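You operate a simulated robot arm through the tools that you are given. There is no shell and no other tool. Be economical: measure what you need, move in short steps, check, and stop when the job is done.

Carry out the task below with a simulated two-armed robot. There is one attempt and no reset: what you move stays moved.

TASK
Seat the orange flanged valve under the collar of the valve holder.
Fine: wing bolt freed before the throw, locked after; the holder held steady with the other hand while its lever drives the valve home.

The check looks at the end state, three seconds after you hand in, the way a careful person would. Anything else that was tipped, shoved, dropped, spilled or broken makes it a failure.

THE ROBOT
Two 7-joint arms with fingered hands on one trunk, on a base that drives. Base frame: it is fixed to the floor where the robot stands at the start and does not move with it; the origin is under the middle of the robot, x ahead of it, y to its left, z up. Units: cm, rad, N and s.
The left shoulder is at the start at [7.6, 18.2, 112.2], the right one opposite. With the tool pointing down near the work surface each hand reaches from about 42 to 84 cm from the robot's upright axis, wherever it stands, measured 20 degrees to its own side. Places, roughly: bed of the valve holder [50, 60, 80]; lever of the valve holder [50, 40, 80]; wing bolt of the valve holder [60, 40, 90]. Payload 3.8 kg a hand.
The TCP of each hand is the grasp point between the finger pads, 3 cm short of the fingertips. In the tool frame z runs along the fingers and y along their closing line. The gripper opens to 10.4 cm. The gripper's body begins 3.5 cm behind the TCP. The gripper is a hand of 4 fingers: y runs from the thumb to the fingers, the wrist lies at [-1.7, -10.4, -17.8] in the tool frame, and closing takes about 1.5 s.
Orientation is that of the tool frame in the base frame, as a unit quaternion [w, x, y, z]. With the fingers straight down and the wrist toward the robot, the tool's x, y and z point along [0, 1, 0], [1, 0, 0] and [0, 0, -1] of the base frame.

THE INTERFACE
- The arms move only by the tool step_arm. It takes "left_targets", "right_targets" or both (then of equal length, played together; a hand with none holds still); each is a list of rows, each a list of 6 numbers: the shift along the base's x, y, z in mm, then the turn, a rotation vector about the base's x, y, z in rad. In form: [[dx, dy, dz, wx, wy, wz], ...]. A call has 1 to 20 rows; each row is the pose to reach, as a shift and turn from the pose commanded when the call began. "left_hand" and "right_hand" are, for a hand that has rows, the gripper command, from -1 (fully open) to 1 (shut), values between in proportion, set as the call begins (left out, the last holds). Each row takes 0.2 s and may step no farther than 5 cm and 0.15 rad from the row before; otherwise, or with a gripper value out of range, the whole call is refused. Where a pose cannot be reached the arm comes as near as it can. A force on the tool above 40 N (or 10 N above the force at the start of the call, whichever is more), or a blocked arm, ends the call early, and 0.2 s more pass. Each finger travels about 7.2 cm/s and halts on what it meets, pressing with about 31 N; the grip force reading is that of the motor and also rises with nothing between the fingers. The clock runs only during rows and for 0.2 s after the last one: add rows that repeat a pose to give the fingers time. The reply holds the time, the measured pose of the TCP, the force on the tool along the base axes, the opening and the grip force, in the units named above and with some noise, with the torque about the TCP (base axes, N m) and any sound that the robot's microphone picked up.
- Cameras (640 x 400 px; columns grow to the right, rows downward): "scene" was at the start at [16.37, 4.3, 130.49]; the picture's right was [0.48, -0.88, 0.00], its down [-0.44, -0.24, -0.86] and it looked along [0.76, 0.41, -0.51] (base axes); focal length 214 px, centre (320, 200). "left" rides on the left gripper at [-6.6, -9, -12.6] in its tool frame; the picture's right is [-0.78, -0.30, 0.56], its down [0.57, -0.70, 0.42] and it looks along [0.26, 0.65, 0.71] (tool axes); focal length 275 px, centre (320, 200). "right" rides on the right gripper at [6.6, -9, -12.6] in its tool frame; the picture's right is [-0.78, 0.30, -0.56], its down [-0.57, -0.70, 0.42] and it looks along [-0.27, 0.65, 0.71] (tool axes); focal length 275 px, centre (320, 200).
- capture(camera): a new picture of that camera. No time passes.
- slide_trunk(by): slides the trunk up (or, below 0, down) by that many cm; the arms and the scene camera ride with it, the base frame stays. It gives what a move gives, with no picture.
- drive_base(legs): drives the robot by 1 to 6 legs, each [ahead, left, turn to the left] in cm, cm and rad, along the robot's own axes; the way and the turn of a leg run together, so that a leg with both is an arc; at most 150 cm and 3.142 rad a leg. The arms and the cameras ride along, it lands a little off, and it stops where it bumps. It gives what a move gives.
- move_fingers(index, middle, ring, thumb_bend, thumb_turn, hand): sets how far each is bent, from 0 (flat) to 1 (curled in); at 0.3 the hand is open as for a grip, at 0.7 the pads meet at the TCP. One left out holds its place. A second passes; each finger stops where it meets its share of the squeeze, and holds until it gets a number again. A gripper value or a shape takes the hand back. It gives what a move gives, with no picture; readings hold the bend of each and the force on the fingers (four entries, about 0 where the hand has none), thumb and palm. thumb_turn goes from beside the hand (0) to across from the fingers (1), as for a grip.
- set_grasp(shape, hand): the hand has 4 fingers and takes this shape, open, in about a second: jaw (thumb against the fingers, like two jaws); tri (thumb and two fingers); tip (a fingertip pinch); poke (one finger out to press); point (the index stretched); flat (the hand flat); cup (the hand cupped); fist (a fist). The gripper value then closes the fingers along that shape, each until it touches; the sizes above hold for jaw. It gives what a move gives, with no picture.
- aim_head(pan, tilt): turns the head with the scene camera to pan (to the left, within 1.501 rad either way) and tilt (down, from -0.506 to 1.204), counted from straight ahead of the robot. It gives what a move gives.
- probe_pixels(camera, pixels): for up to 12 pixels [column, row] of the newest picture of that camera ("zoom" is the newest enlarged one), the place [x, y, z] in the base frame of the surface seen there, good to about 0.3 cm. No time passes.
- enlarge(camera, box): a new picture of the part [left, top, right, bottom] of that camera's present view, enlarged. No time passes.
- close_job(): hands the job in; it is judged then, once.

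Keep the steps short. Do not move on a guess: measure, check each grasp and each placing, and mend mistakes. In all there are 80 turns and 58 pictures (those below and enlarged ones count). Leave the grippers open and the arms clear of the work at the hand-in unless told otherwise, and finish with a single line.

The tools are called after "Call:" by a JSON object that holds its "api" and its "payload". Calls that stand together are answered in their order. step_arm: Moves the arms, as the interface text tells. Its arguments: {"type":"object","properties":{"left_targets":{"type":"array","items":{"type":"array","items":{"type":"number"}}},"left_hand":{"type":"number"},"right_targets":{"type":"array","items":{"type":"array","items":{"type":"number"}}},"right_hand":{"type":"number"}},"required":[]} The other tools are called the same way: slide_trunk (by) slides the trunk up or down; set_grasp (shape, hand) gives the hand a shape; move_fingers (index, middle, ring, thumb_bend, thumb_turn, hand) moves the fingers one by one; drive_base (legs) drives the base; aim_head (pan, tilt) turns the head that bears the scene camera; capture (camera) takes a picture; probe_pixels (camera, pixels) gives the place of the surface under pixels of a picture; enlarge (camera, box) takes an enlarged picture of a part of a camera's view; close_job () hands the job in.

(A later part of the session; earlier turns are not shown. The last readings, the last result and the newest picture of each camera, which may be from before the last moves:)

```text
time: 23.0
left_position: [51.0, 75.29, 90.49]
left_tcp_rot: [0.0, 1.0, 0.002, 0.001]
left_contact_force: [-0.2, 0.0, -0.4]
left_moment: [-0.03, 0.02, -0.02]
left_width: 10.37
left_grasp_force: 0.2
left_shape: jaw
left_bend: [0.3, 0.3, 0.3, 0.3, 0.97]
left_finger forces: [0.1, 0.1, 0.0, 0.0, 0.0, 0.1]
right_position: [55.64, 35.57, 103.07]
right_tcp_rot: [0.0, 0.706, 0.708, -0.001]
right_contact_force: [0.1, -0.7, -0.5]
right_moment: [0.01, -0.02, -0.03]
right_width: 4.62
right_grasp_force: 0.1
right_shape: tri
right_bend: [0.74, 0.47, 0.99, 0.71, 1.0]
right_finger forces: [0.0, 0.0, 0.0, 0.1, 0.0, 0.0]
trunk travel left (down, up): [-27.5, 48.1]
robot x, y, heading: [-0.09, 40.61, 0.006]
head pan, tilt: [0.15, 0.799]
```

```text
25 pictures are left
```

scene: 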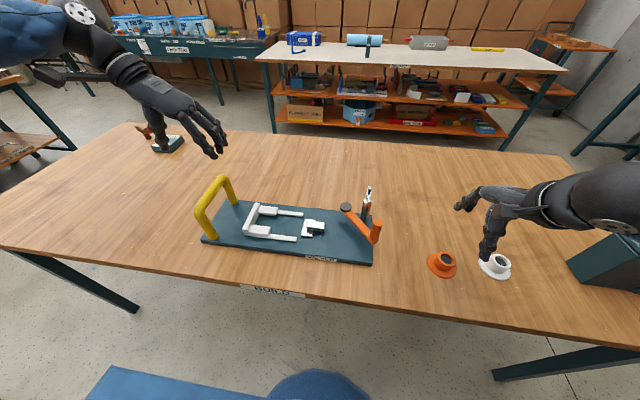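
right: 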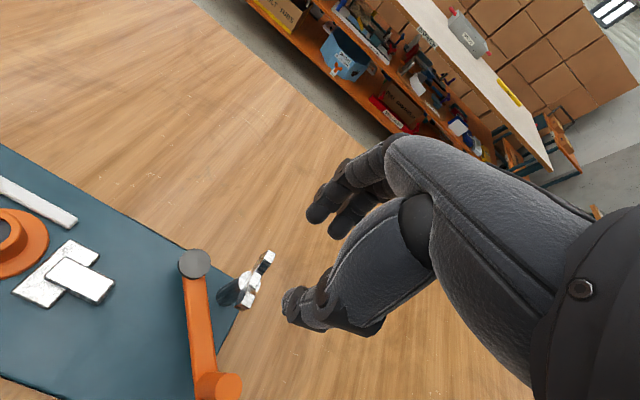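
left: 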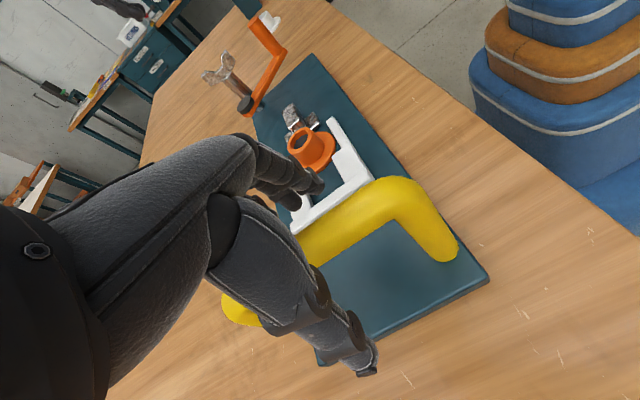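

The bar lies between the left thumb and fingers. Close the left hand; probe the wing bolt in the right view (ears from (243,300) to (268,258)).

Call:
{"api": "step_arm", "payload": {"left_targets": [[0, 0, 0, 0, 0, 0], [0, 0, 0, 0, 0, 0], [0, 0, 0, 0, 0, 0], [0, 0, 0, 0, 0, 0], [0, 0, 0, 0, 0, 0], [0, 0, 0, 0, 0, 0], [0, 0, 0, 0, 0, 0], [0, 0, 0, 0, 0, 0]], "left_hand": 1}}

Call:
{"api": "enlarge", "payload": {"camera": "right", "box": [200, 235, 300, 315]}}

Call:
{"api": "probe_pixels", "payload": {"camera": "zoom", "pixels": [[430, 110], [445, 100], [400, 170], [340, 230], [300, 270], [285, 340], [370, 260], [320, 310]]}}

```text
time: 24.8
left_position: [51.02, 75.28, 90.33]
left_tcp_rot: [0.0, 1.0, 0.002, -0.001]
left_contact_force: [-0.7, 1.2, -0.2]
left_moment: [-0.04, 0.08, -0.03]
left_width: 0.98
left_grasp_force: 31.2
left_shape: jaw
left_bend: [0.72, 0.7, 0.7, 0.78, 1.0]
left_finger forces: [11.9, 3.8, 2.9, 0.1, 24.1, 0.0]
right_position: [55.62, 35.68, 103.16]
right_tcp_rot: [0.0, 0.706, 0.708, 0.0]
right_contact_force: [0.2, 0.4, 0.2]
right_moment: [0.0, 0.03, 0.0]
right_width: 4.62
right_grasp_force: 0.0
right_shape: tri
right_bend: [0.74, 0.47, 0.99, 0.71, 1.0]
right_finger forces: [0.1, 0.0, 0.0, 0.0, 0.0, 0.0]
trunk travel left (down, up): [-27.5, 48.1]
robot x, y, heading: [0.45, 40.32, 0.006]
head pan, tilt: [0.15, 0.799]
```

```text
5.00 times, centred on (250, 275) of right
```

zoom: 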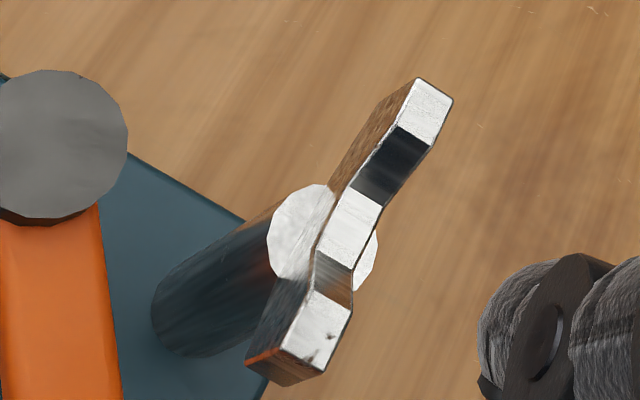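

```text
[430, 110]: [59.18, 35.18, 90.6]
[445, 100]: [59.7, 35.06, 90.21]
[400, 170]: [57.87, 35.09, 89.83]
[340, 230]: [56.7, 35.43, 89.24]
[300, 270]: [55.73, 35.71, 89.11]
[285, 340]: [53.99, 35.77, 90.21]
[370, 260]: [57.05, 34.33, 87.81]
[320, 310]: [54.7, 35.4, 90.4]
```

Wing plate runs along x from 53.7 to 59.7, centre (56.6,35.4), ears up to z 90.5. Left width reads only 0.98, so I check that grip; and open the right hand in jaw shape.

Call:
{"api": "set_grasp", "payload": {"hand": "right", "shape": "jaw"}}

Call:
{"api": "enlarge", "payload": {"camera": "left", "box": [180, 130, 440, 380]}}

```text
time: 25.7
left_position: [50.92, 75.22, 90.46]
left_tcp_rot: [-0.001, 1.0, 0.001, 0.0]
left_contact_force: [-0.4, -0.2, 0.2]
left_moment: [-0.08, 0.08, -0.03]
left_width: 0.99
left_grasp_force: 30.9
left_shape: jaw
left_bend: [0.72, 0.7, 0.7, 0.78, 1.0]
left_finger forces: [11.8, 3.8, 2.9, 0.0, 24.2, 0.0]
right_position: [55.73, 35.7, 103.14]
right_tcp_rot: [0.0, 0.706, 0.709, 0.0]
right_contact_force: [0.8, 0.0, 0.1]
right_moment: [0.01, 0.01, 0.0]
right_width: 10.36
right_grasp_force: 0.1
right_shape: jaw
right_bend: [0.3, 0.3, 0.3, 0.3, 0.97]
right_finger forces: [0.1, 0.0, 0.0, 0.1, 0.0, 0.1]
trunk travel left (down, up): [-27.5, 48.1]
robot x, y, heading: [0.01, 40.61, 0.006]
head pan, tilt: [0.15, 0.799]
```

```text
1.60 times, centred on (310, 255) of left
```

zoom: 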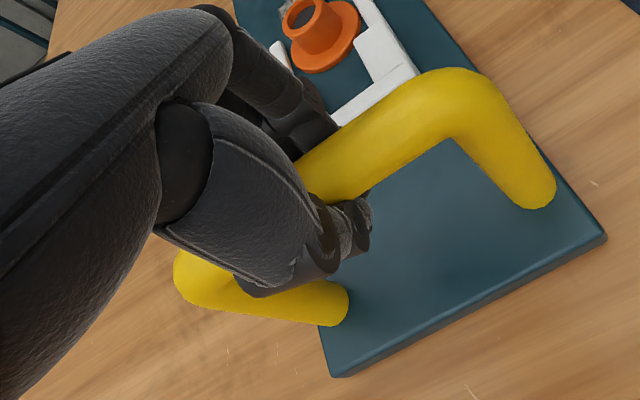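

Left hand is wrapped on the bar. Now turn the right hand -90° about z above the wing bolt, seeing whether that is reachable.

Call:
{"api": "step_arm", "payload": {"right_targets": [[1, 0, 0, 0, 0, -0.143], [2, 0, 0, 0, 0, -0.286], [3, 0, 0, 0, 0, -0.428], [4, 0, 0, 0, 0, -0.571], [5, 0, 0, 0, 0, -0.714], [6, -1, 0, 0, 0, -0.857], [7, -1, 0, 0, 0, -1.0], [8, -2, 0, 0, 0, -1.142], [9, -2, 0, 0, 0, -1.285], [10, -2, 0, 0, 0, -1.428], [10, -2, 0, 0, 0, -1.571], [10, -2, 0, 0, 0, -1.571]]}}

Call:
{"api": "capture", "payload": {"camera": "scene"}}

```text
time: 28.3
left_position: [50.93, 75.23, 90.45]
left_tcp_rot: [0.0, 1.0, 0.001, 0.0]
left_contact_force: [-0.9, 0.4, 0.0]
left_moment: [-0.05, 0.05, -0.06]
left_width: 1.02
left_grasp_force: 31.0
left_shape: jaw
left_bend: [0.72, 0.7, 0.7, 0.78, 1.0]
left_finger forces: [11.7, 3.7, 2.8, 0.0, 23.5, 0.1]
right_position: [56.64, 35.4, 103.14]
right_tcp_rot: [0.0, 1.0, 0.0, 0.0]
right_contact_force: [-0.4, -0.2, 0.2]
right_moment: [-0.02, 0.03, 0.0]
right_width: 10.35
right_grasp_force: 0.1
right_shape: jaw
right_bend: [0.3, 0.3, 0.3, 0.3, 0.97]
right_finger forces: [0.0, 0.1, 0.0, 0.1, 0.1, 0.1]
trunk travel left (down, up): [-27.5, 48.1]
robot x, y, heading: [0.17, 40.53, 0.006]
head pan, tilt: [0.15, 0.799]
```

```text
22 pictures are left
```

scene: 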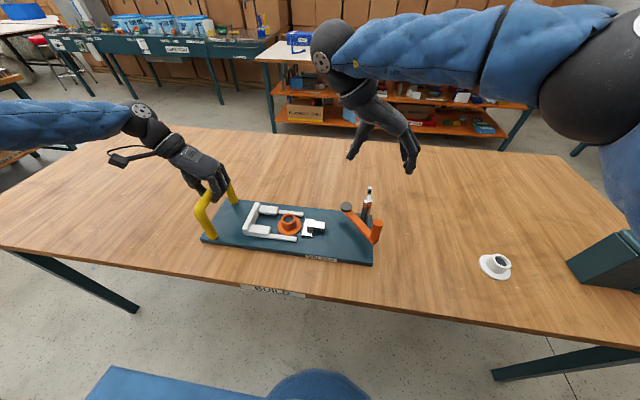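

Reachable and clear. Lowering to z≈92.3 over the wing (thumb on +y side), then look.

Call:
{"api": "step_arm", "payload": {"right_targets": [[0, 0, -30, 0, 0, 0], [0, 0, -60, 0, 0, 0], [0, 0, -90, 0, 0, 0], [0, 0, -108, 0, 0, 0], [0, 0, -108, 0, 0, 0]], "right_hand": 0}}

Call:
{"api": "capture", "payload": {"camera": "right"}}

```text
time: 29.5
left_position: [50.96, 75.35, 90.4]
left_tcp_rot: [0.0, 1.0, 0.002, -0.001]
left_contact_force: [0.0, -0.1, 0.2]
left_moment: [-0.01, 0.06, -0.04]
left_width: 1.02
left_grasp_force: 31.1
left_shape: jaw
left_bend: [0.72, 0.7, 0.7, 0.78, 1.0]
left_finger forces: [11.9, 3.7, 2.8, 0.1, 23.3, 0.1]
right_position: [56.58, 35.47, 92.34]
right_tcp_rot: [0.0, 1.0, 0.002, 0.0]
right_contact_force: [-0.2, 0.1, -0.4]
right_moment: [-0.03, -0.04, 0.02]
right_width: 5.26
right_grasp_force: 0.1
right_shape: jaw
right_bend: [0.74, 0.44, 0.41, 0.68, 1.0]
right_finger forces: [0.1, 0.1, 0.1, 0.0, 0.0, 0.1]
trunk travel left (down, up): [-27.5, 48.1]
robot x, y, heading: [-0.11, 40.8, 0.005]
head pan, tilt: [0.15, 0.799]
```

```text
21 pictures are left
```

right: 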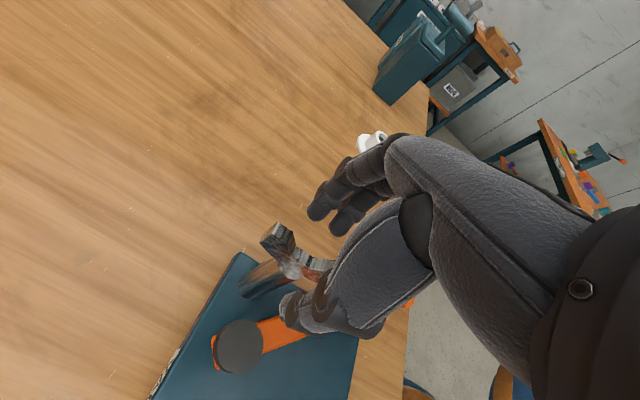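

The wing (275,235)–(330,265) is between thumb and fingers. Lower 5 mm more and close.

Call:
{"api": "step_arm", "payload": {"right_targets": [[0, 0, -5, 0, 0, 0], [0, 0, -5, 0, 0, 0], [0, 0, -5, 0, 0, 0], [0, 0, -5, 0, 0, 0], [0, 0, -5, 0, 0, 0], [0, 0, -5, 0, 0, 0]], "right_hand": 1}}

Call:
{"api": "enlarge", "payload": {"camera": "right", "box": [220, 170, 420, 370]}}

```text
time: 30.9
left_position: [50.91, 75.24, 90.35]
left_tcp_rot: [0.0, 1.0, 0.002, -0.001]
left_contact_force: [0.5, 0.1, 0.7]
left_moment: [-0.02, 0.05, -0.03]
left_width: 1.0
left_grasp_force: 31.1
left_shape: jaw
left_bend: [0.72, 0.7, 0.7, 0.78, 1.0]
left_finger forces: [12.1, 1.0, 2.7, 0.0, 23.2, 0.0]
right_position: [56.49, 35.37, 91.82]
right_tcp_rot: [-0.001, 1.0, 0.002, -0.001]
right_contact_force: [-1.1, 0.2, 0.3]
right_moment: [-0.03, 0.01, 0.05]
right_width: 0.53
right_grasp_force: 30.9
right_shape: jaw
right_bend: [0.71, 0.67, 0.68, 0.72, 1.0]
right_finger forces: [15.1, 8.2, 3.5, 0.0, 27.0, 0.0]
trunk travel left (down, up): [-27.5, 48.1]
robot x, y, heading: [-0.0, 40.57, 0.002]
head pan, tilt: [0.15, 0.799]
```

```text
2.00 times, centred on (320, 270) of right
```

zoom: 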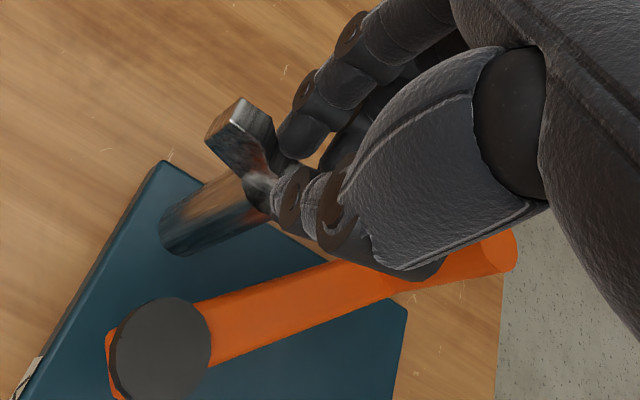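

Wing pinched (width 0.53, 27 N). Turn +0.3 rad (counter-clockwise, loosening) and read the torque.

Call:
{"api": "step_arm", "payload": {"right_targets": [[0, 0, 0, 0, 0, 0.1], [0, 0, 0, 0, 0, 0.2], [0, 0, 0, 0, 0, 0.3], [0, 0, 0, 0, 0, 0.3]]}}

```text
time: 31.9
left_position: [50.94, 75.24, 90.35]
left_tcp_rot: [-0.001, 1.0, 0.002, -0.001]
left_contact_force: [-0.3, 1.1, 0.1]
left_moment: [0.01, 0.08, 0.01]
left_width: 1.0
left_grasp_force: 30.9
left_shape: jaw
left_bend: [0.72, 0.7, 0.7, 0.78, 1.0]
left_finger forces: [11.6, 1.0, 2.6, 0.0, 23.5, 0.0]
right_position: [56.65, 35.29, 91.77]
right_tcp_rot: [0.001, 0.989, 0.15, 0.0]
right_contact_force: [0.2, -2.0, -0.2]
right_moment: [0.0, -0.03, 0.02]
right_width: 0.48
right_grasp_force: 30.7
right_shape: jaw
right_bend: [0.71, 0.68, 0.7, 0.72, 1.0]
right_finger forces: [19.0, 7.1, 3.4, 0.1, 27.8, 0.1]
trunk travel left (down, up): [-27.5, 48.1]
robot x, y, heading: [-0.53, 40.48, 0.007]
head pan, tilt: [0.15, 0.799]
```

Little resistance. Continue another 0.6 rad and look whether the wing follows.

Call:
{"api": "step_arm", "payload": {"right_targets": [[0, 0, 0, 0, 0, 0.12], [0, 0, 0, 0, 0, 0.24], [0, 0, 0, 0, 0, 0.36], [0, 0, 0, 0, 0, 0.48], [0, 0, 0, 0, 0, 0.6], [0, 0, 0, 0, 0, 0.6]]}}

Call:
{"api": "enlarge", "payload": {"camera": "right", "box": [220, 170, 420, 370]}}

```text
time: 33.3
left_position: [50.99, 75.34, 90.39]
left_tcp_rot: [-0.001, 1.0, 0.001, -0.001]
left_contact_force: [-1.6, 10.3, 1.0]
left_moment: [0.04, 0.05, -0.11]
left_width: 1.0
left_grasp_force: 30.9
left_shape: jaw
left_bend: [0.73, 0.7, 0.7, 0.78, 1.0]
left_finger forces: [8.7, 0.5, 2.4, 0.0, 27.6, 0.1]
right_position: [56.5, 35.28, 91.88]
right_tcp_rot: [0.002, 0.9, 0.436, -0.001]
right_contact_force: [2.3, -10.0, -0.5]
right_moment: [-0.24, -0.11, -0.08]
right_width: 0.47
right_grasp_force: 31.0
right_shape: jaw
right_bend: [0.71, 0.68, 0.7, 0.72, 1.0]
right_finger forces: [22.0, 8.9, 4.2, 0.0, 25.6, 0.0]
trunk travel left (down, up): [-27.5, 48.1]
robot x, y, heading: [0.16, 40.91, 0.005]
head pan, tilt: [0.15, 0.799]
```

```text
2.00 times, centred on (320, 270) of right
```

zoom: 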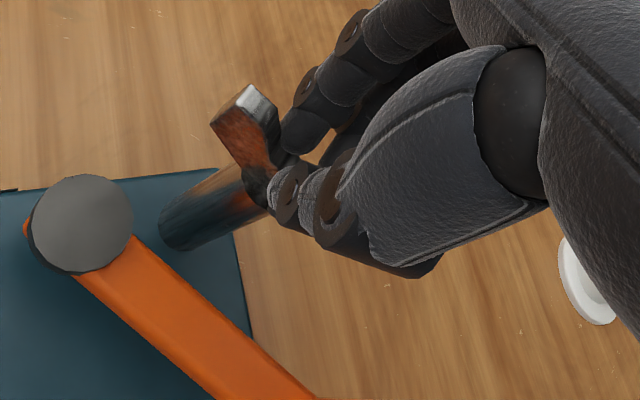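

The wing follows the hand; a 10 N sideways pull has built up, so I shift 2 mm toward -y while turning on 0.4 rad.

Call:
{"api": "step_arm", "payload": {"right_targets": [[0, -2, 0, 0, 0, 0], [0, -2, 0, 0, 0, 0.1], [0, -2, 0, 0, 0, 0.2], [0, -3, 0, 0, 0, 0.3], [0, -3, 0, 0, 0, 0.4], [0, -3, 0, 0, 0, 0.4]]}}

```text
time: 34.7
left_position: [51.02, 75.24, 90.41]
left_tcp_rot: [0.0, 1.0, 0.001, -0.001]
left_contact_force: [-1.6, 9.6, 0.0]
left_moment: [-0.01, 0.06, -0.03]
left_width: 0.95
left_grasp_force: 31.0
left_shape: jaw
left_bend: [0.73, 0.7, 0.7, 0.78, 1.0]
left_finger forces: [8.8, 0.6, 2.7, 0.1, 26.6, 0.1]
right_position: [56.57, 35.1, 91.7]
right_tcp_rot: [0.0, 0.795, 0.607, -0.001]
right_contact_force: [1.6, -9.0, 0.1]
right_moment: [-0.16, -0.1, -0.04]
right_width: 0.5
right_grasp_force: 31.7
right_shape: jaw
right_bend: [0.71, 0.68, 0.7, 0.72, 1.0]
right_finger forces: [20.6, 8.1, 4.5, 0.1, 27.1, 0.0]
trunk travel left (down, up): [-27.5, 48.1]
robot x, y, heading: [-0.2, 40.54, 0.002]
head pan, tilt: [0.15, 0.799]
```

1.30 rad turned, no stop yet. Another 0.3 rad with a further -2 mm y.

Call:
{"api": "step_arm", "payload": {"right_targets": [[0, -2, 0, 0, 0, 0.1], [0, -2, 0, 0, 0, 0.2], [0, -2, 0, 0, 0, 0.3], [0, -2, 0, 0, 0, 0.3]]}}

Call:
{"api": "enlarge", "payload": {"camera": "right", "box": [220, 170, 420, 370]}}

```text
time: 35.7
left_position: [51.02, 75.3, 90.39]
left_tcp_rot: [0.0, 1.0, 0.0, -0.001]
left_contact_force: [-0.8, 4.6, 0.5]
left_moment: [-0.04, 0.02, -0.07]
left_width: 1.02
left_grasp_force: 30.7
left_shape: jaw
left_bend: [0.73, 0.7, 0.7, 0.78, 1.0]
left_finger forces: [9.5, 0.7, 2.8, 0.1, 24.9, 0.0]
right_position: [56.51, 34.9, 91.88]
right_tcp_rot: [0.0, 0.695, 0.719, 0.0]
right_contact_force: [2.1, -4.9, 0.0]
right_moment: [-0.07, -0.09, -0.04]
right_width: 0.46
right_grasp_force: 31.2
right_shape: jaw
right_bend: [0.71, 0.68, 0.7, 0.72, 1.0]
right_finger forces: [19.1, 7.5, 4.2, 0.0, 28.6, 0.1]
trunk travel left (down, up): [-27.5, 48.1]
robot x, y, heading: [-0.41, 40.81, 0.001]
head pan, tilt: [0.15, 0.799]
```

```text
2.00 times, centred on (320, 270) of right
```

zoom: 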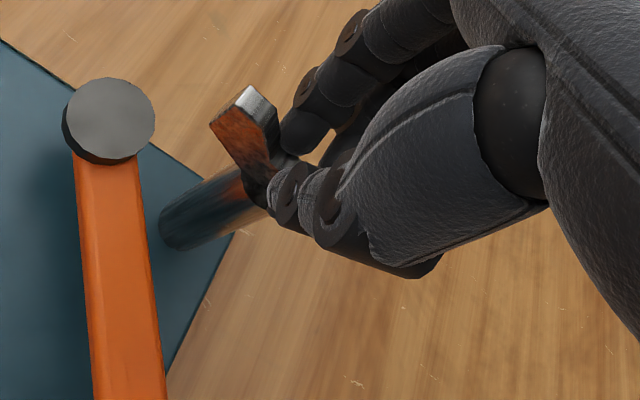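

Quarter turn done with no stop and no torque. I'll turn on up to 0.6 rad more to see whether there's a stop.

Call:
{"api": "step_arm", "payload": {"right_targets": [[0, -1, 0, 0, 0, 0.1], [0, -1, 0, 0, 0, 0.2], [0, -1, 0, 0, 0, 0.3], [0, -1, 0, 0, 0, 0.4], [0, -1, 0, 0, 0, 0.5], [0, -1, 0, 0, 0, 0.6], [0, -1, 0, 0, 0, 0.6]]}}

Call:
{"api": "enlarge", "payload": {"camera": "right", "box": [220, 170, 420, 370]}}

```text
time: 37.3
left_position: [51.03, 75.32, 90.43]
left_tcp_rot: [0.0, 1.0, 0.002, -0.001]
left_contact_force: [-1.4, 9.0, -6.9]
left_moment: [0.01, 0.07, -0.06]
left_width: 1.0
left_grasp_force: 30.5
left_shape: jaw
left_bend: [0.73, 0.7, 0.7, 0.78, 1.0]
left_finger forces: [8.2, 0.8, 2.8, 0.1, 26.4, 0.0]
right_position: [56.76, 34.67, 91.87]
right_tcp_rot: [0.0, 0.452, 0.892, 0.0]
right_contact_force: [3.6, -8.1, 0.2]
right_moment: [-0.21, -0.19, -0.49]
right_width: 0.43
right_grasp_force: 30.9
right_shape: jaw
right_bend: [0.71, 0.72, 0.7, 0.72, 0.96]
right_finger forces: [33.8, 1.8, 0.0, 0.0, 31.5, 0.0]
trunk travel left (down, up): [-27.5, 48.1]
robot x, y, heading: [-0.2, 40.45, 0.001]
head pan, tilt: [0.15, 0.799]
```

```text
2.00 times, centred on (320, 270) of right
```

zoom: 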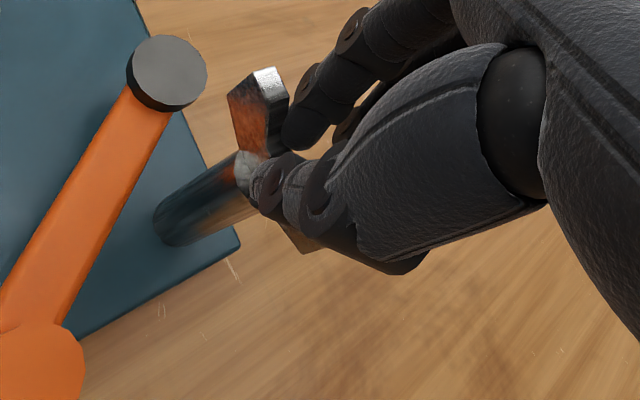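

Torque rises to 0.49 Nm and the wing skews against the fingers: stop reached — freed. Release and rise.

Call:
{"api": "step_arm", "payload": {"right_targets": [[0, 0, 0, 0, 0, -0.1], [0, 0, 0, 0, 0, -0.1], [0, 0, 0, 0, 0, -0.1], [0, 0, 0, 0, 0, -0.1]], "right_hand": -0.2}}

Call:
{"api": "step_arm", "payload": {"right_targets": [[0, 0, 20, 0, 0, 0], [0, 0, 50, 0, 0, 0], [0, 0, 90, 0, 0, 0], [0, 0, 90, 0, 0, -0.14], [0, 0, 90, 0, 0, -0.28], [0, 0, 90, 0, 0, -0.4], [0, 0, 90, 0, 0, -0.5]]}}

Call:
{"api": "enlarge", "payload": {"camera": "right", "box": [140, 170, 400, 370]}}

```text
time: 38.3
left_position: [50.96, 75.25, 90.43]
left_tcp_rot: [0.001, 1.0, 0.002, -0.001]
left_contact_force: [-0.1, -1.0, -6.9]
left_moment: [-0.06, 0.03, -0.08]
left_width: 0.99
left_grasp_force: 31.0
left_shape: jaw
left_bend: [0.73, 0.7, 0.7, 0.78, 1.0]
left_finger forces: [11.4, 1.5, 3.6, 0.0, 22.6, 0.0]
right_position: [56.62, 34.73, 91.84]
right_tcp_rot: [-0.001, 0.496, 0.868, -0.001]
right_contact_force: [0.6, 0.1, 0.8]
right_moment: [-0.02, -0.01, 0.0]
right_width: 6.21
right_grasp_force: 0.1
right_shape: jaw
right_bend: [0.73, 0.41, 0.37, 0.64, 0.99]
right_finger forces: [0.1, 0.0, 0.0, 0.0, 0.0, 0.0]
trunk travel left (down, up): [-27.5, 48.1]
robot x, y, heading: [-0.21, 40.23, 0.002]
head pan, tilt: [0.15, 0.799]
```

```text
time: 39.9
left_position: [51.02, 75.18, 90.47]
left_tcp_rot: [0.0, 1.0, 0.002, -0.001]
left_contact_force: [-0.2, 0.6, -5.4]
left_moment: [-0.01, 0.0, -0.07]
left_width: 0.98
left_grasp_force: 30.7
left_shape: jaw
left_bend: [0.73, 0.7, 0.7, 0.78, 1.0]
left_finger forces: [10.5, 1.4, 3.3, 0.0, 23.1, 0.1]
right_position: [56.58, 34.88, 100.92]
right_tcp_rot: [0.0, 0.696, 0.718, 0.0]
right_contact_force: [0.3, 0.7, 0.5]
right_moment: [0.02, 0.02, 0.02]
right_width: 6.21
right_grasp_force: 0.2
right_shape: jaw
right_bend: [0.73, 0.41, 0.37, 0.63, 0.99]
right_finger forces: [0.0, 0.1, 0.0, 0.0, 0.1, 0.0]
trunk travel left (down, up): [-27.5, 48.1]
robot x, y, heading: [0.27, 40.25, 0.003]
head pan, tilt: [0.15, 0.799]
```

```text
2.00 times, centred on (270, 270) of right
```

zoom: 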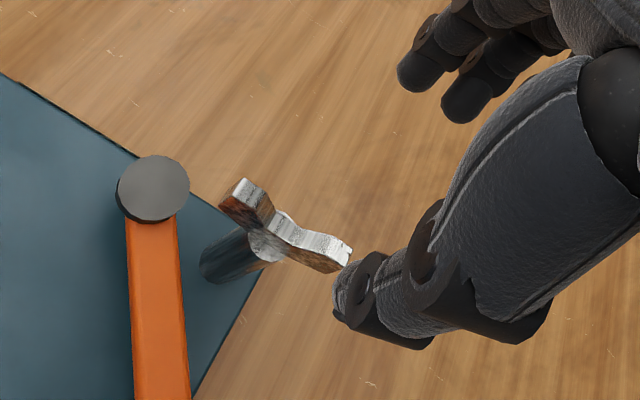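

The wing is now turned. I probe its ears, the lever pivot and bar.

Call:
{"api": "probe_pixels", "payload": {"camera": "zoom", "pixels": [[250, 190], [262, 205], [285, 228], [320, 240], [342, 252], [152, 190], [155, 280], [160, 380]]}}

Call:
{"api": "set_grasp", "payload": {"hand": "right", "shape": "fist"}}

Call:
{"api": "capture", "payload": {"camera": "right"}}

Call:
{"api": "probe_pixels", "payload": {"camera": "right", "pixels": [[225, 384], [235, 375], [210, 330]]}}

```text
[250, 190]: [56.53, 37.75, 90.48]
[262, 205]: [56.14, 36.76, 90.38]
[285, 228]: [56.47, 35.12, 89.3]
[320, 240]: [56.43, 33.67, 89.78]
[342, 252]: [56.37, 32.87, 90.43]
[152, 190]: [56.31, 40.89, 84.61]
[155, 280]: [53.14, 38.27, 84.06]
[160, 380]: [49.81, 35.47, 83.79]
```

```text
time: 40.8
left_position: [50.9, 75.25, 90.35]
left_tcp_rot: [0.0, 1.0, 0.001, 0.0]
left_contact_force: [-0.7, 0.3, -5.0]
left_moment: [-0.01, 0.04, -0.06]
left_width: 1.0
left_grasp_force: 30.5
left_shape: jaw
left_bend: [0.73, 0.7, 0.7, 0.78, 1.0]
left_finger forces: [10.5, 1.4, 3.3, 0.0, 23.1, 0.0]
right_position: [56.59, 34.87, 100.95]
right_tcp_rot: [0.001, 0.695, 0.719, 0.0]
right_contact_force: [0.1, 0.2, 0.2]
right_moment: [-0.03, -0.02, -0.06]
right_width: 0.0
right_grasp_force: 0.1
right_shape: fist
right_bend: [1.0, 1.0, 1.0, 0.84, 0.84]
right_finger forces: [0.1, 0.0, 0.0, 0.0, 0.1, 0.0]
trunk travel left (down, up): [-27.5, 48.1]
robot x, y, heading: [-0.04, 40.85, 0.005]
head pan, tilt: [0.15, 0.799]
```

```text
15 pictures are left
```

right: 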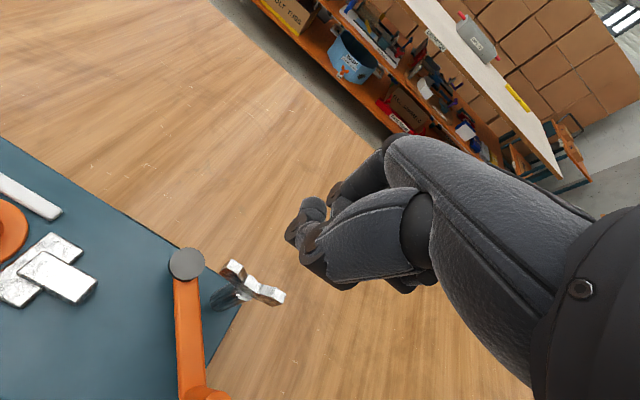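

```text
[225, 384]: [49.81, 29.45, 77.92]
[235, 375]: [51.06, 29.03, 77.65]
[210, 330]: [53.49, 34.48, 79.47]
```

Wing now lies exactly along y: freed by 90°. Next the lever: jaw hand half-open above its upright handle at ≈(48.2,33.4).

Call:
{"api": "set_grasp", "payload": {"hand": "right", "shape": "jaw"}}

Call:
{"api": "step_arm", "payload": {"right_targets": [[-30, -5, 0, 0, 0, 0], [-60, -10, 0, 0, 0, 0], [-84, -15, 0, 0, 0, 0], [-84, -15, 0, 0, 0, 0], [-84, -15, 0, 0, 0, 0]], "right_hand": -0.1}}

Call:
{"api": "enlarge", "payload": {"camera": "right", "box": [180, 170, 420, 370]}}

Call:
{"api": "probe_pixels", "payload": {"camera": "zoom", "pixels": [[180, 170], [200, 190], [220, 190], [240, 200], [180, 210], [200, 220], [220, 230], [160, 180], [160, 120], [240, 180]]}}

```text
time: 41.7
left_position: [50.97, 75.24, 90.41]
left_tcp_rot: [0.0, 1.0, 0.002, 0.0]
left_contact_force: [0.1, -0.2, -5.1]
left_moment: [-0.03, 0.02, -0.05]
left_width: 0.99
left_grasp_force: 30.8
left_shape: jaw
left_bend: [0.73, 0.7, 0.7, 0.78, 1.0]
left_finger forces: [10.4, 1.3, 3.2, 0.1, 23.1, 0.0]
right_position: [56.49, 34.82, 100.87]
right_tcp_rot: [0.0, 0.695, 0.719, 0.0]
right_contact_force: [-0.5, -0.5, 0.6]
right_moment: [0.0, -0.02, 0.01]
right_width: 10.33
right_grasp_force: 0.2
right_shape: jaw
right_bend: [0.3, 0.3, 0.3, 0.3, 0.97]
right_finger forces: [0.0, 0.0, 0.0, 0.0, 0.0, 0.1]
trunk travel left (down, up): [-27.5, 48.1]
robot x, y, heading: [-0.19, 40.86, 0.003]
head pan, tilt: [0.15, 0.799]
```

```text
time: 42.9
left_position: [51.16, 75.25, 90.38]
left_tcp_rot: [0.0, 1.0, 0.002, 0.0]
left_contact_force: [-0.4, 1.1, -5.7]
left_moment: [-0.01, 0.05, -0.08]
left_width: 1.01
left_grasp_force: 31.0
left_shape: jaw
left_bend: [0.73, 0.7, 0.7, 0.79, 1.0]
left_finger forces: [10.5, 1.2, 3.2, 0.1, 22.8, 0.1]
right_position: [48.11, 33.32, 100.91]
right_tcp_rot: [0.0, 0.696, 0.718, 0.0]
right_contact_force: [0.7, -0.6, 0.9]
right_moment: [-0.01, 0.0, 0.01]
right_width: 5.75
right_grasp_force: 0.1
right_shape: jaw
right_bend: [0.73, 0.42, 0.39, 0.66, 0.99]
right_finger forces: [0.0, 0.1, 0.1, 0.0, 0.0, 0.0]
trunk travel left (down, up): [-27.5, 48.1]
robot x, y, heading: [-0.31, 40.57, 0.005]
head pan, tilt: [0.15, 0.799]
```

```text
2.00 times, centred on (300, 270) of right
```

zoom: 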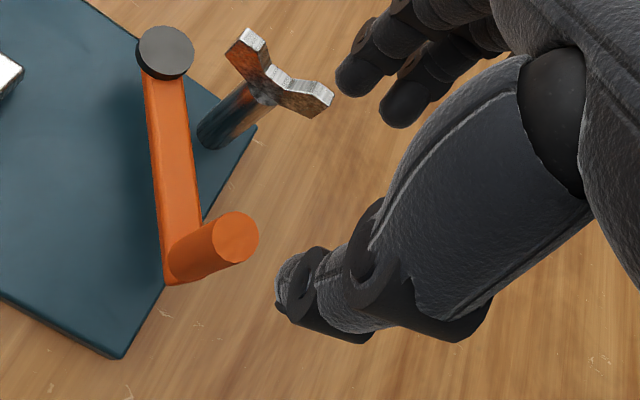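

```text
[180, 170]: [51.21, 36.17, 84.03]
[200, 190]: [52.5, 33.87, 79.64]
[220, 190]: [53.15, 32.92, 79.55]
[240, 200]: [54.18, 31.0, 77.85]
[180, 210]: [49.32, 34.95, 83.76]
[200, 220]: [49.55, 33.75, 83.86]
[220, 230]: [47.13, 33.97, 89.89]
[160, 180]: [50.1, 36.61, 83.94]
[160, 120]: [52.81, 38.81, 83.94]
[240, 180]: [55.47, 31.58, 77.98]
```

Call:
{"api": "probe_pixels", "payload": {"camera": "zoom", "pixels": [[235, 238], [252, 235], [238, 218], [232, 256]]}}

```text
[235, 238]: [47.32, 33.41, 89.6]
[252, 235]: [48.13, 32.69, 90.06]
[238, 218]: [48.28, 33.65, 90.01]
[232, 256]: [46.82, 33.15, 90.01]
```

Handle centre (47.5,33.3), top z 90. Lower over it to z 89 and close.

Call:
{"api": "step_arm", "payload": {"right_targets": [[-6, 0, 0, 0, 0, 0], [-6, 0, -40, 0, 0, 0], [-6, 0, -80, 0, 0, 0], [-6, 0, -105, 0, 0, 0], [-6, 0, -119, 0, 0, 0], [-6, 0, -119, 0, 0, 0]]}}

Call:
{"api": "step_arm", "payload": {"right_targets": [[0, 0, 0, 0, 0, 0], [0, 0, 0, 0, 0, 0], [0, 0, 0, 0, 0, 0], [0, 0, 0, 0, 0, 0], [0, 0, 0, 0, 0, 0]], "right_hand": 1}}

Call:
{"api": "enlarge", "payload": {"camera": "right", "box": [180, 170, 420, 370]}}

```text
time: 44.3
left_position: [51.04, 75.24, 90.34]
left_tcp_rot: [0.0, 1.0, 0.003, 0.0]
left_contact_force: [-0.1, 1.3, -5.6]
left_moment: [-0.01, 0.02, -0.04]
left_width: 1.0
left_grasp_force: 30.7
left_shape: jaw
left_bend: [0.73, 0.7, 0.7, 0.79, 1.0]
left_finger forces: [10.5, 1.4, 3.0, 0.1, 22.8, 0.0]
right_position: [47.44, 33.35, 88.86]
right_tcp_rot: [0.0, 0.696, 0.718, 0.0]
right_contact_force: [-0.5, 0.1, 0.2]
right_moment: [-0.01, -0.01, -0.01]
right_width: 5.75
right_grasp_force: 0.1
right_shape: jaw
right_bend: [0.73, 0.42, 0.39, 0.66, 0.99]
right_finger forces: [0.0, 0.0, 0.0, 0.0, 0.0, 0.0]
trunk travel left (down, up): [-27.5, 48.1]
robot x, y, heading: [0.19, 40.69, 0.009]
head pan, tilt: [0.15, 0.799]
```

```text
time: 45.5
left_position: [51.02, 75.24, 90.39]
left_tcp_rot: [0.001, 1.0, 0.002, -0.001]
left_contact_force: [0.0, -0.4, -5.6]
left_moment: [0.0, 0.01, -0.05]
left_width: 1.01
left_grasp_force: 30.5
left_shape: jaw
left_bend: [0.73, 0.7, 0.7, 0.79, 1.0]
left_finger forces: [10.7, 1.3, 3.1, 0.1, 22.7, 0.1]
right_position: [47.49, 33.36, 88.79]
right_tcp_rot: [-0.001, 0.695, 0.719, 0.0]
right_contact_force: [-0.9, -1.2, 0.2]
right_moment: [0.02, 0.0, -0.01]
right_width: 1.39
right_grasp_force: 30.8
right_shape: jaw
right_bend: [0.73, 0.63, 0.69, 0.74, 1.0]
right_finger forces: [17.1, 9.4, 0.0, 0.1, 26.2, 0.1]
trunk travel left (down, up): [-27.5, 48.1]
robot x, y, heading: [-0.25, 40.52, 0.007]
head pan, tilt: [0.15, 0.799]
```

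```text
2.00 times, centred on (300, 270) of right
```

zoom: 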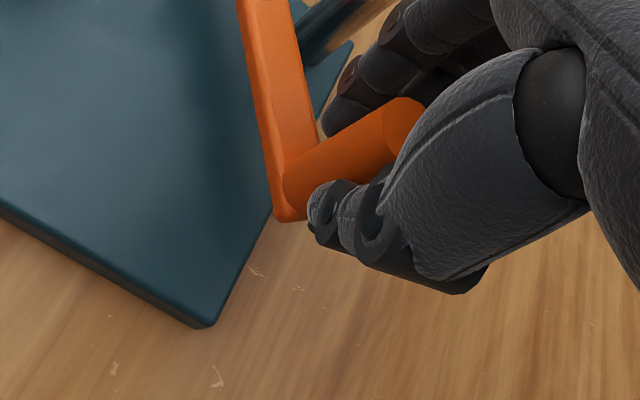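

Handle gripped (17/9/26 N). Throw the lever clockwise about the pivot (56.4,41.0) in small arcs: first 0.2 rad.

Call:
{"api": "step_arm", "payload": {"right_targets": [[-3.7, 4.5, 0, 0, 0, -0.05], [-7.2, 9.3, 0, 0, 0, -0.1], [-10.4, 14.2, 0, 0, 0, -0.15], [-13.4, 19.2, 0, 0, 0, -0.2], [-13.4, 19.2, 0, 0, 0, -0.2]]}}

```text
time: 46.7
left_position: [50.91, 75.26, 90.46]
left_tcp_rot: [0.001, 1.0, 0.001, -0.001]
left_contact_force: [0.1, 6.4, -5.0]
left_moment: [0.0, 0.0, -0.04]
left_width: 0.99
left_grasp_force: 30.9
left_shape: jaw
left_bend: [0.73, 0.7, 0.7, 0.79, 1.0]
left_finger forces: [8.6, 0.7, 2.9, 0.1, 25.0, 0.0]
right_position: [46.31, 35.33, 88.99]
right_tcp_rot: [-0.002, 0.764, 0.645, 0.0]
right_contact_force: [-1.0, -5.9, -0.7]
right_moment: [-0.13, 0.04, -0.07]
right_width: 1.34
right_grasp_force: 31.0
right_shape: jaw
right_bend: [0.73, 0.63, 0.69, 0.74, 1.0]
right_finger forces: [17.9, 15.3, 0.1, 0.0, 26.4, 0.0]
trunk travel left (down, up): [-27.5, 48.1]
robot x, y, heading: [0.12, 40.43, 0.003]
head pan, tilt: [0.15, 0.799]
```

Moving with ~6 N. Continue to 0.6 rad.

Call:
{"api": "step_arm", "payload": {"right_targets": [[-2.6, 5.2, 0, 0, 0, -0.05], [-5.2, 10.5, 0, 0, 0, -0.1], [-7.4, 16, 0, 0, 0, -0.15], [-9.4, 21.5, 0, 0, 0, -0.2], [-11, 27, 0, 0, 0, -0.25], [-12.4, 32.8, 0, 0, 0, -0.3], [-13.4, 38.5, 0, 0, 0, -0.35], [-14.2, 44.4, 0, 0, 0, -0.4], [-14.2, 44.4, 0, 0, 0, -0.4]]}}

Call:
{"api": "enlarge", "payload": {"camera": "scene", "box": [190, 165, 390, 290]}}

```text
time: 48.7
left_position: [50.96, 75.22, 90.51]
left_tcp_rot: [0.001, 1.0, 0.001, -0.001]
left_contact_force: [0.3, 2.3, -4.9]
left_moment: [-0.01, 0.06, -0.05]
left_width: 0.97
left_grasp_force: 30.7
left_shape: jaw
left_bend: [0.73, 0.7, 0.7, 0.79, 1.0]
left_finger forces: [8.8, 0.9, 3.4, 0.0, 24.1, 0.1]
right_position: [44.95, 39.57, 89.05]
right_tcp_rot: [-0.001, 0.876, 0.481, 0.001]
right_contact_force: [-0.7, -1.6, 0.3]
right_moment: [-0.09, 0.0, -0.08]
right_width: 1.32
right_grasp_force: 30.8
right_shape: jaw
right_bend: [0.73, 0.63, 0.69, 0.74, 1.0]
right_finger forces: [19.9, 13.2, 0.0, 0.1, 26.5, 0.0]
trunk travel left (down, up): [-27.5, 48.1]
robot x, y, heading: [-0.04, 40.64, 0.0]
head pan, tilt: [0.15, 0.799]
```

```text
3.20 times, centred on (290, 228) of scene
```

zoom: 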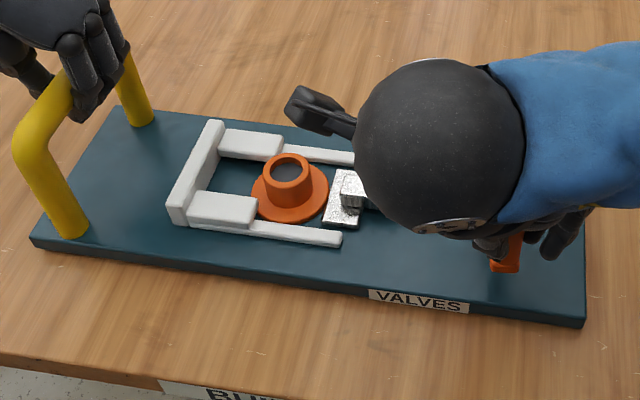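

Pusher and valve are advancing squarely. Continue to 1.0 rad.

Call:
{"api": "step_arm", "payload": {"right_targets": [[-0.4, 5.8, 0, 0, 0, -0.05], [-0.7, 11.7, 0, 0, 0, -0.1], [-0.5, 17.5, 0, 0, 0, -0.15], [-0.2, 23.4, 0, 0, 0, -0.2], [0.5, 29.3, 0, 0, 0, -0.25], [1.4, 35.1, 0, 0, 0, -0.3], [2.7, 40.8, 0, 0, 0, -0.35], [4.2, 46.5, 0, 0, 0, -0.4], [4.2, 46.5, 0, 0, 0, -0.4]]}}

```text
time: 50.7
left_position: [50.94, 75.24, 90.45]
left_tcp_rot: [0.001, 1.0, 0.001, -0.001]
left_contact_force: [-0.6, 2.6, -4.4]
left_moment: [0.0, -0.02, -0.05]
left_width: 0.97
left_grasp_force: 30.6
left_shape: jaw
left_bend: [0.72, 0.7, 0.7, 0.79, 1.0]
left_finger forces: [8.4, 0.8, 3.3, 0.1, 24.3, 0.1]
right_position: [45.23, 44.4, 89.01]
right_tcp_rot: [-0.001, 0.955, 0.297, 0.0]
right_contact_force: [0.0, -1.2, -0.3]
right_moment: [-0.1, -0.05, -0.03]
right_width: 1.35
right_grasp_force: 30.9
right_shape: jaw
right_bend: [0.72, 0.63, 0.69, 0.74, 1.0]
right_finger forces: [20.7, 12.6, 0.1, 0.1, 26.5, 0.1]
trunk travel left (down, up): [-27.5, 48.1]
robot x, y, heading: [0.06, 40.3, 0.001]
head pan, tilt: [0.15, 0.799]
```

Force still low. Continue to 1.2 rad and look.

Call:
{"api": "step_arm", "payload": {"right_targets": [[1.8, 5.6, 0, 0, 0, -0.05], [3.9, 11.1, 0, 0, 0, -0.1], [6.2, 16.5, 0, 0, 0, -0.15], [8.9, 21.7, 0, 0, 0, -0.2], [8.9, 21.7, 0, 0, 0, -0.2]]}}

Call:
{"api": "enlarge", "payload": {"camera": "scene", "box": [190, 165, 390, 290]}}

```text
time: 51.9
left_position: [50.83, 75.29, 90.48]
left_tcp_rot: [0.001, 1.0, 0.001, -0.001]
left_contact_force: [-0.4, 6.4, -6.7]
left_moment: [-0.05, -0.01, -0.03]
left_width: 0.98
left_grasp_force: 30.8
left_shape: jaw
left_bend: [0.72, 0.7, 0.7, 0.79, 1.0]
left_finger forces: [7.9, 0.7, 2.9, 0.1, 25.7, 0.1]
right_position: [46.25, 46.58, 88.87]
right_tcp_rot: [0.0, 0.98, 0.2, 0.001]
right_contact_force: [1.6, -2.0, 7.0]
right_moment: [-0.2, -0.09, 0.01]
right_width: 1.38
right_grasp_force: 31.2
right_shape: jaw
right_bend: [0.72, 0.62, 0.69, 0.74, 1.0]
right_finger forces: [22.1, 13.1, 0.0, 0.1, 27.3, 0.0]
trunk travel left (down, up): [-27.5, 48.1]
robot x, y, heading: [0.18, 40.48, 0.004]
head pan, tilt: [0.15, 0.799]
```

```text
3.20 times, centred on (290, 228) of scene
```

zoom: 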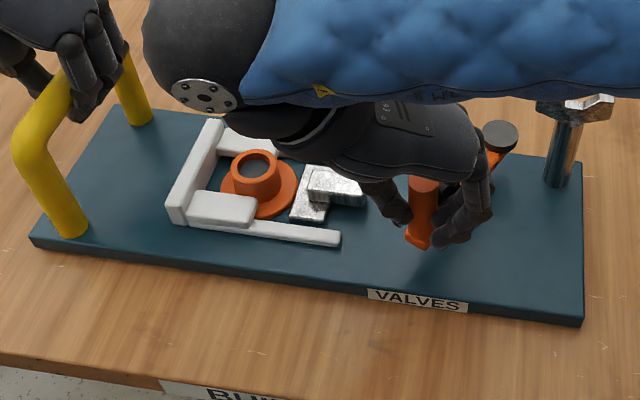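

Valve is entering under the collar; wall still about 1 cm ahead. Continue to 1.35 rad.

Call:
{"api": "step_arm", "payload": {"right_targets": [[2.9, 5.1, 1, 0, 0, -0.05], [6, 10.1, 1, 0, 0, -0.1], [9.4, 14.9, 1, 0, 0, -0.15], [9.4, 14.9, 1, 0, 0, -0.15]]}}

```text
time: 52.9
left_position: [50.99, 75.27, 90.44]
left_tcp_rot: [0.001, 1.0, 0.001, -0.001]
left_contact_force: [-1.8, 4.5, -6.2]
left_moment: [-0.05, 0.0, -0.05]
left_width: 0.99
left_grasp_force: 31.1
left_shape: jaw
left_bend: [0.72, 0.7, 0.7, 0.79, 1.0]
left_finger forces: [7.9, 0.7, 3.0, 0.0, 25.0, 0.0]
right_position: [47.0, 47.93, 88.91]
right_tcp_rot: [-0.001, 0.992, 0.125, 0.001]
right_contact_force: [1.2, -3.3, 1.2]
right_moment: [-0.21, 0.0, 0.0]
right_width: 1.34
right_grasp_force: 30.5
right_shape: jaw
right_bend: [0.72, 0.62, 0.69, 0.75, 1.0]
right_finger forces: [22.3, 13.6, 0.0, 0.0, 26.0, 0.0]
trunk travel left (down, up): [-27.5, 48.1]
robot x, y, heading: [0.01, 40.75, 0.008]
head pan, tilt: [0.15, 0.799]
```

No stop yet; on to 1.5 rad, then look.

Call:
{"api": "step_arm", "payload": {"right_targets": [[3.6, 4.6, 0, 0, 0, -0.05], [7.5, 9, 0, 0, 0, -0.1], [11.5, 13.3, 0, 0, 0, -0.15], [11.5, 13.3, 0, 0, 0, -0.15]]}}

Call:
{"api": "enlarge", "payload": {"camera": "scene", "box": [200, 180, 360, 280]}}

```text
time: 53.9
left_position: [50.96, 75.41, 90.38]
left_tcp_rot: [0.0, 1.0, 0.001, 0.0]
left_contact_force: [3.1, 12.4, -5.0]
left_moment: [-0.01, 0.04, -0.04]
left_width: 0.98
left_grasp_force: 31.2
left_shape: jaw
left_bend: [0.72, 0.7, 0.7, 0.79, 1.0]
left_finger forces: [5.9, 0.3, 2.6, 0.1, 28.8, 0.1]
right_position: [48.16, 48.92, 88.91]
right_tcp_rot: [0.0, 0.999, 0.051, 0.0]
right_contact_force: [-5.0, -12.8, 2.3]
right_moment: [-0.48, 0.11, 0.02]
right_width: 1.38
right_grasp_force: 30.9
right_shape: jaw
right_bend: [0.72, 0.61, 0.69, 0.75, 1.0]
right_finger forces: [23.7, 20.1, 0.0, 0.1, 22.9, 0.1]
trunk travel left (down, up): [-27.5, 48.1]
robot x, y, heading: [-0.0, 40.4, 0.005]
head pan, tilt: [0.15, 0.799]
```

```text
4.00 times, centred on (280, 230) of scene
```

zoom: 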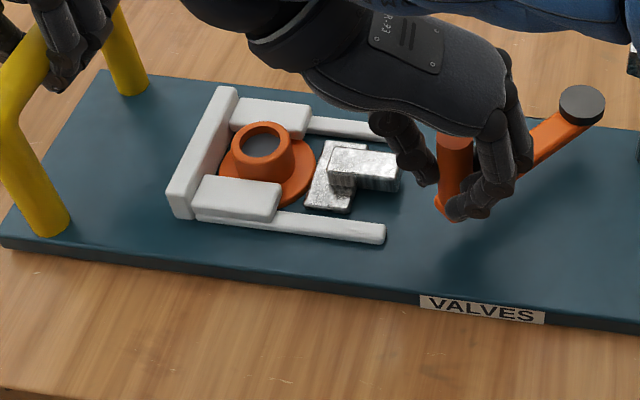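

Force rose to ~14 N — likely home. Probe the flange against the back wall.

Call:
{"api": "probe_pixels", "payload": {"camera": "zoom", "pixels": [[228, 165], [222, 160], [216, 172], [210, 150], [232, 100], [308, 150], [265, 145], [325, 150], [312, 200], [300, 195], [265, 122], [240, 135]]}}

```text
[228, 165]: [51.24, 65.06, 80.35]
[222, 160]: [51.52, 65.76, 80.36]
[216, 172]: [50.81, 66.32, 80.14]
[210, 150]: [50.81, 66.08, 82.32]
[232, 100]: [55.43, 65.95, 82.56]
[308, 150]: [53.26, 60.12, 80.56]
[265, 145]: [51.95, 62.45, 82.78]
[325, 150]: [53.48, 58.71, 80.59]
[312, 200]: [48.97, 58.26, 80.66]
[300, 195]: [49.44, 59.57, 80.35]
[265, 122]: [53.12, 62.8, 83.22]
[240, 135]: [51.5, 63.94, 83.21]
```

Flange edge ≈65.2–65.7 vs wall ≈65.7: almost or fully home. Push a further 0.06 rad to confirm with force.

Call:
{"api": "step_arm", "payload": {"right_targets": [[1.5, 2.4, 0, 0, 0, -0.02], [3, 4, 0, 0, 0, -0.04], [4.5, 6, 0, 0, 0, -0.06], [4.5, 6, 0, 0, 0, -0.06]]}}

Call:
{"api": "enlarge", "payload": {"camera": "scene", "box": [230, 190, 294, 240]}}

Call:
{"api": "probe_pixels", "payload": {"camera": "zoom", "pixels": [[100, 210], [120, 200], [80, 215], [110, 230], [340, 200], [320, 250], [130, 190]]}}

```text
time: 54.9
left_position: [50.98, 75.21, 90.46]
left_tcp_rot: [0.0, 1.0, 0.002, -0.001]
left_contact_force: [-0.4, 2.0, -4.8]
left_moment: [-0.04, 0.04, -0.02]
left_width: 0.97
left_grasp_force: 31.0
left_shape: jaw
left_bend: [0.72, 0.7, 0.7, 0.79, 1.0]
left_finger forces: [8.2, 0.7, 3.3, 0.1, 24.3, 0.0]
right_position: [48.18, 48.75, 89.03]
right_tcp_rot: [-0.001, 1.0, 0.022, 0.001]
right_contact_force: [-1.2, -0.8, 0.0]
right_moment: [-0.16, -0.02, 0.1]
right_width: 1.35
right_grasp_force: 30.8
right_shape: jaw
right_bend: [0.73, 0.61, 0.69, 0.75, 1.0]
right_finger forces: [21.1, 14.3, 0.0, 0.1, 28.0, 0.1]
right hand out of reach, approached as far as the arm can: row 1, 2, 3, 4
trunk travel left (down, up): [-27.5, 48.1]
robot x, y, heading: [0.14, 40.82, 0.003]
head pan, tilt: [0.15, 0.799]
```

```text
8.00 times, centred on (262, 215) of scene
```

zoom: 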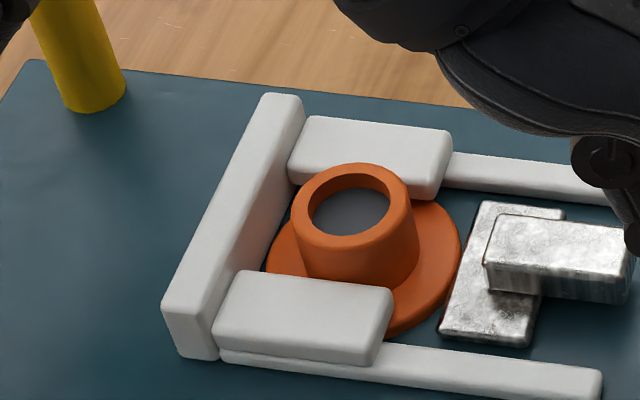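

```text
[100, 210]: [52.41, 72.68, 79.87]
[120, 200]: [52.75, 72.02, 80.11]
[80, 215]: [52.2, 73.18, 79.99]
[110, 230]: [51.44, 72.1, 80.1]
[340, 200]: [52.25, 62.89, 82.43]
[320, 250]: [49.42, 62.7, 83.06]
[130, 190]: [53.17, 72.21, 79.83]
```

The wrist hit its limit rather than the lever. I keep translation but turn the wrist back a bit (the handle is round), then push on along the arc and read force.

Call:
{"api": "step_arm", "payload": {"right_targets": [[0, 1, 0, 0, 0, 0.1], [1, 2, 0, 0, 0, 0.2], [2, 4, 0, 0, 0, 0.25], [4, 6, 0, 0, 0, 0.25], [6, 8, 0, 0, 0, 0.25], [6, 8, 0, 0, 0, 0.25]]}}

```text
time: 56.3
left_position: [50.87, 75.34, 90.45]
left_tcp_rot: [-0.001, 1.0, 0.002, 0.0]
left_contact_force: [3.3, 20.7, -2.0]
left_moment: [0.03, 0.01, 0.09]
left_width: 1.06
left_grasp_force: 30.9
left_shape: jaw
left_bend: [0.73, 0.7, 0.7, 0.79, 1.0]
left_finger forces: [4.2, 0.0, 0.9, 0.1, 32.6, 0.0]
right_position: [48.91, 49.2, 89.02]
right_tcp_rot: [0.002, 0.989, 0.145, -0.001]
right_contact_force: [-4.0, -21.0, 0.7]
right_moment: [-0.65, 0.05, -0.11]
right_width: 1.36
right_grasp_force: 30.9
right_shape: jaw
right_bend: [0.72, 0.6, 0.69, 0.75, 1.0]
right_finger forces: [24.2, 22.2, 0.1, 0.0, 18.9, 0.0]
trunk travel left (down, up): [-27.5, 48.1]
robot x, y, heading: [-0.18, 40.51, 0.008]
head pan, tilt: [0.15, 0.799]
```

Hard stop: 21 N with 3 mm shortfall — valve is home. Ease off, release the handle and rise.

Call:
{"api": "step_arm", "payload": {"right_targets": [[-2, -3, 0, 0, 0, 0], [-2, -3, 0, 0, 0, 0], [-2, -3, 0, 0, 0, 0], [-2, -3, 0, 0, 0, 0]], "right_hand": -0.1}}

Call:
{"api": "step_arm", "payload": {"right_targets": [[0, 0, 20, 0, 0, 0], [0, 0, 50, 0, 0, 0], [0, 0, 90, 0, 0, 0], [0, 0, 120, 0, 0, 0.1], [10, -30, 120, 0, 0, 0.24], [30, -70, 120, 0, 0, 0.38], [50, -110, 120, 0, 0, 0.52], [70, -138, 120, 0, 0, 0.66], [80, -138, 120, 0, 0, 0.8], [80, -138, 120, 0, 0, 0.94], [80, -138, 120, 0, 0, 1.08], [80, -138, 120, 0, 0, 1.22], [80, -138, 120, 0, 0, 1.3]]}}

Call:
{"api": "capture", "payload": {"camera": "right"}}

```text
time: 57.3
left_position: [50.85, 75.21, 90.45]
left_tcp_rot: [0.0, 1.0, 0.001, -0.002]
left_contact_force: [0.2, -2.4, -6.0]
left_moment: [-0.01, 0.0, -0.01]
left_width: 0.96
left_grasp_force: 31.3
left_shape: jaw
left_bend: [0.72, 0.7, 0.7, 0.79, 1.0]
left_finger forces: [9.5, 0.8, 3.3, 0.1, 23.2, 0.1]
right_position: [48.57, 49.19, 89.07]
right_tcp_rot: [0.0, 0.989, 0.146, -0.001]
right_contact_force: [0.0, -0.3, -0.7]
right_moment: [0.0, 0.0, 0.0]
right_width: 5.67
right_grasp_force: 0.1
right_shape: jaw
right_bend: [0.73, 0.43, 0.39, 0.66, 0.99]
right_finger forces: [0.0, 0.1, 0.1, 0.1, 0.1, 0.0]
trunk travel left (down, up): [-27.5, 48.1]
robot x, y, heading: [0.01, 40.39, -0.002]
head pan, tilt: [0.15, 0.799]
```

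```text
time: 60.1
left_position: [50.97, 75.28, 90.37]
left_tcp_rot: [0.0, 1.0, 0.002, -0.001]
left_contact_force: [-0.4, -0.3, -6.6]
left_moment: [-0.02, 0.02, -0.04]
left_width: 0.98
left_grasp_force: 30.9
left_shape: jaw
left_bend: [0.72, 0.7, 0.7, 0.79, 1.0]
left_finger forces: [8.9, 0.6, 3.1, 0.0, 23.0, 0.0]
right_position: [56.61, 35.37, 101.02]
right_tcp_rot: [0.0, 0.698, 0.716, 0.0]
right_contact_force: [-0.2, 0.0, 0.2]
right_moment: [0.0, 0.01, -0.02]
right_width: 5.68
right_grasp_force: 0.0
right_shape: jaw
right_bend: [0.73, 0.42, 0.39, 0.66, 0.99]
right_finger forces: [0.0, 0.1, 0.0, 0.0, 0.0, 0.1]
trunk travel left (down, up): [-27.5, 48.1]
robot x, y, heading: [0.17, 41.03, 0.003]
head pan, tilt: [0.15, 0.799]
```

```text
8 pictures are left
```

right: 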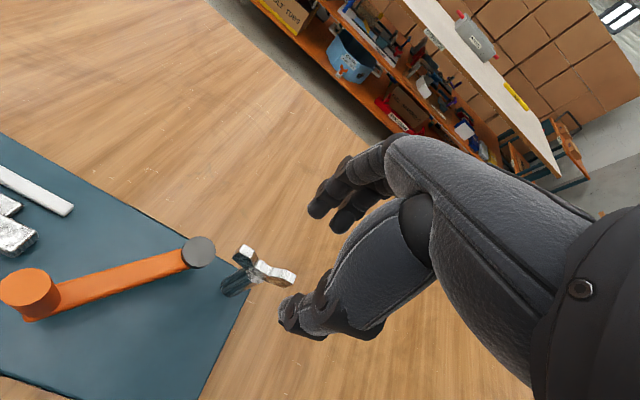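

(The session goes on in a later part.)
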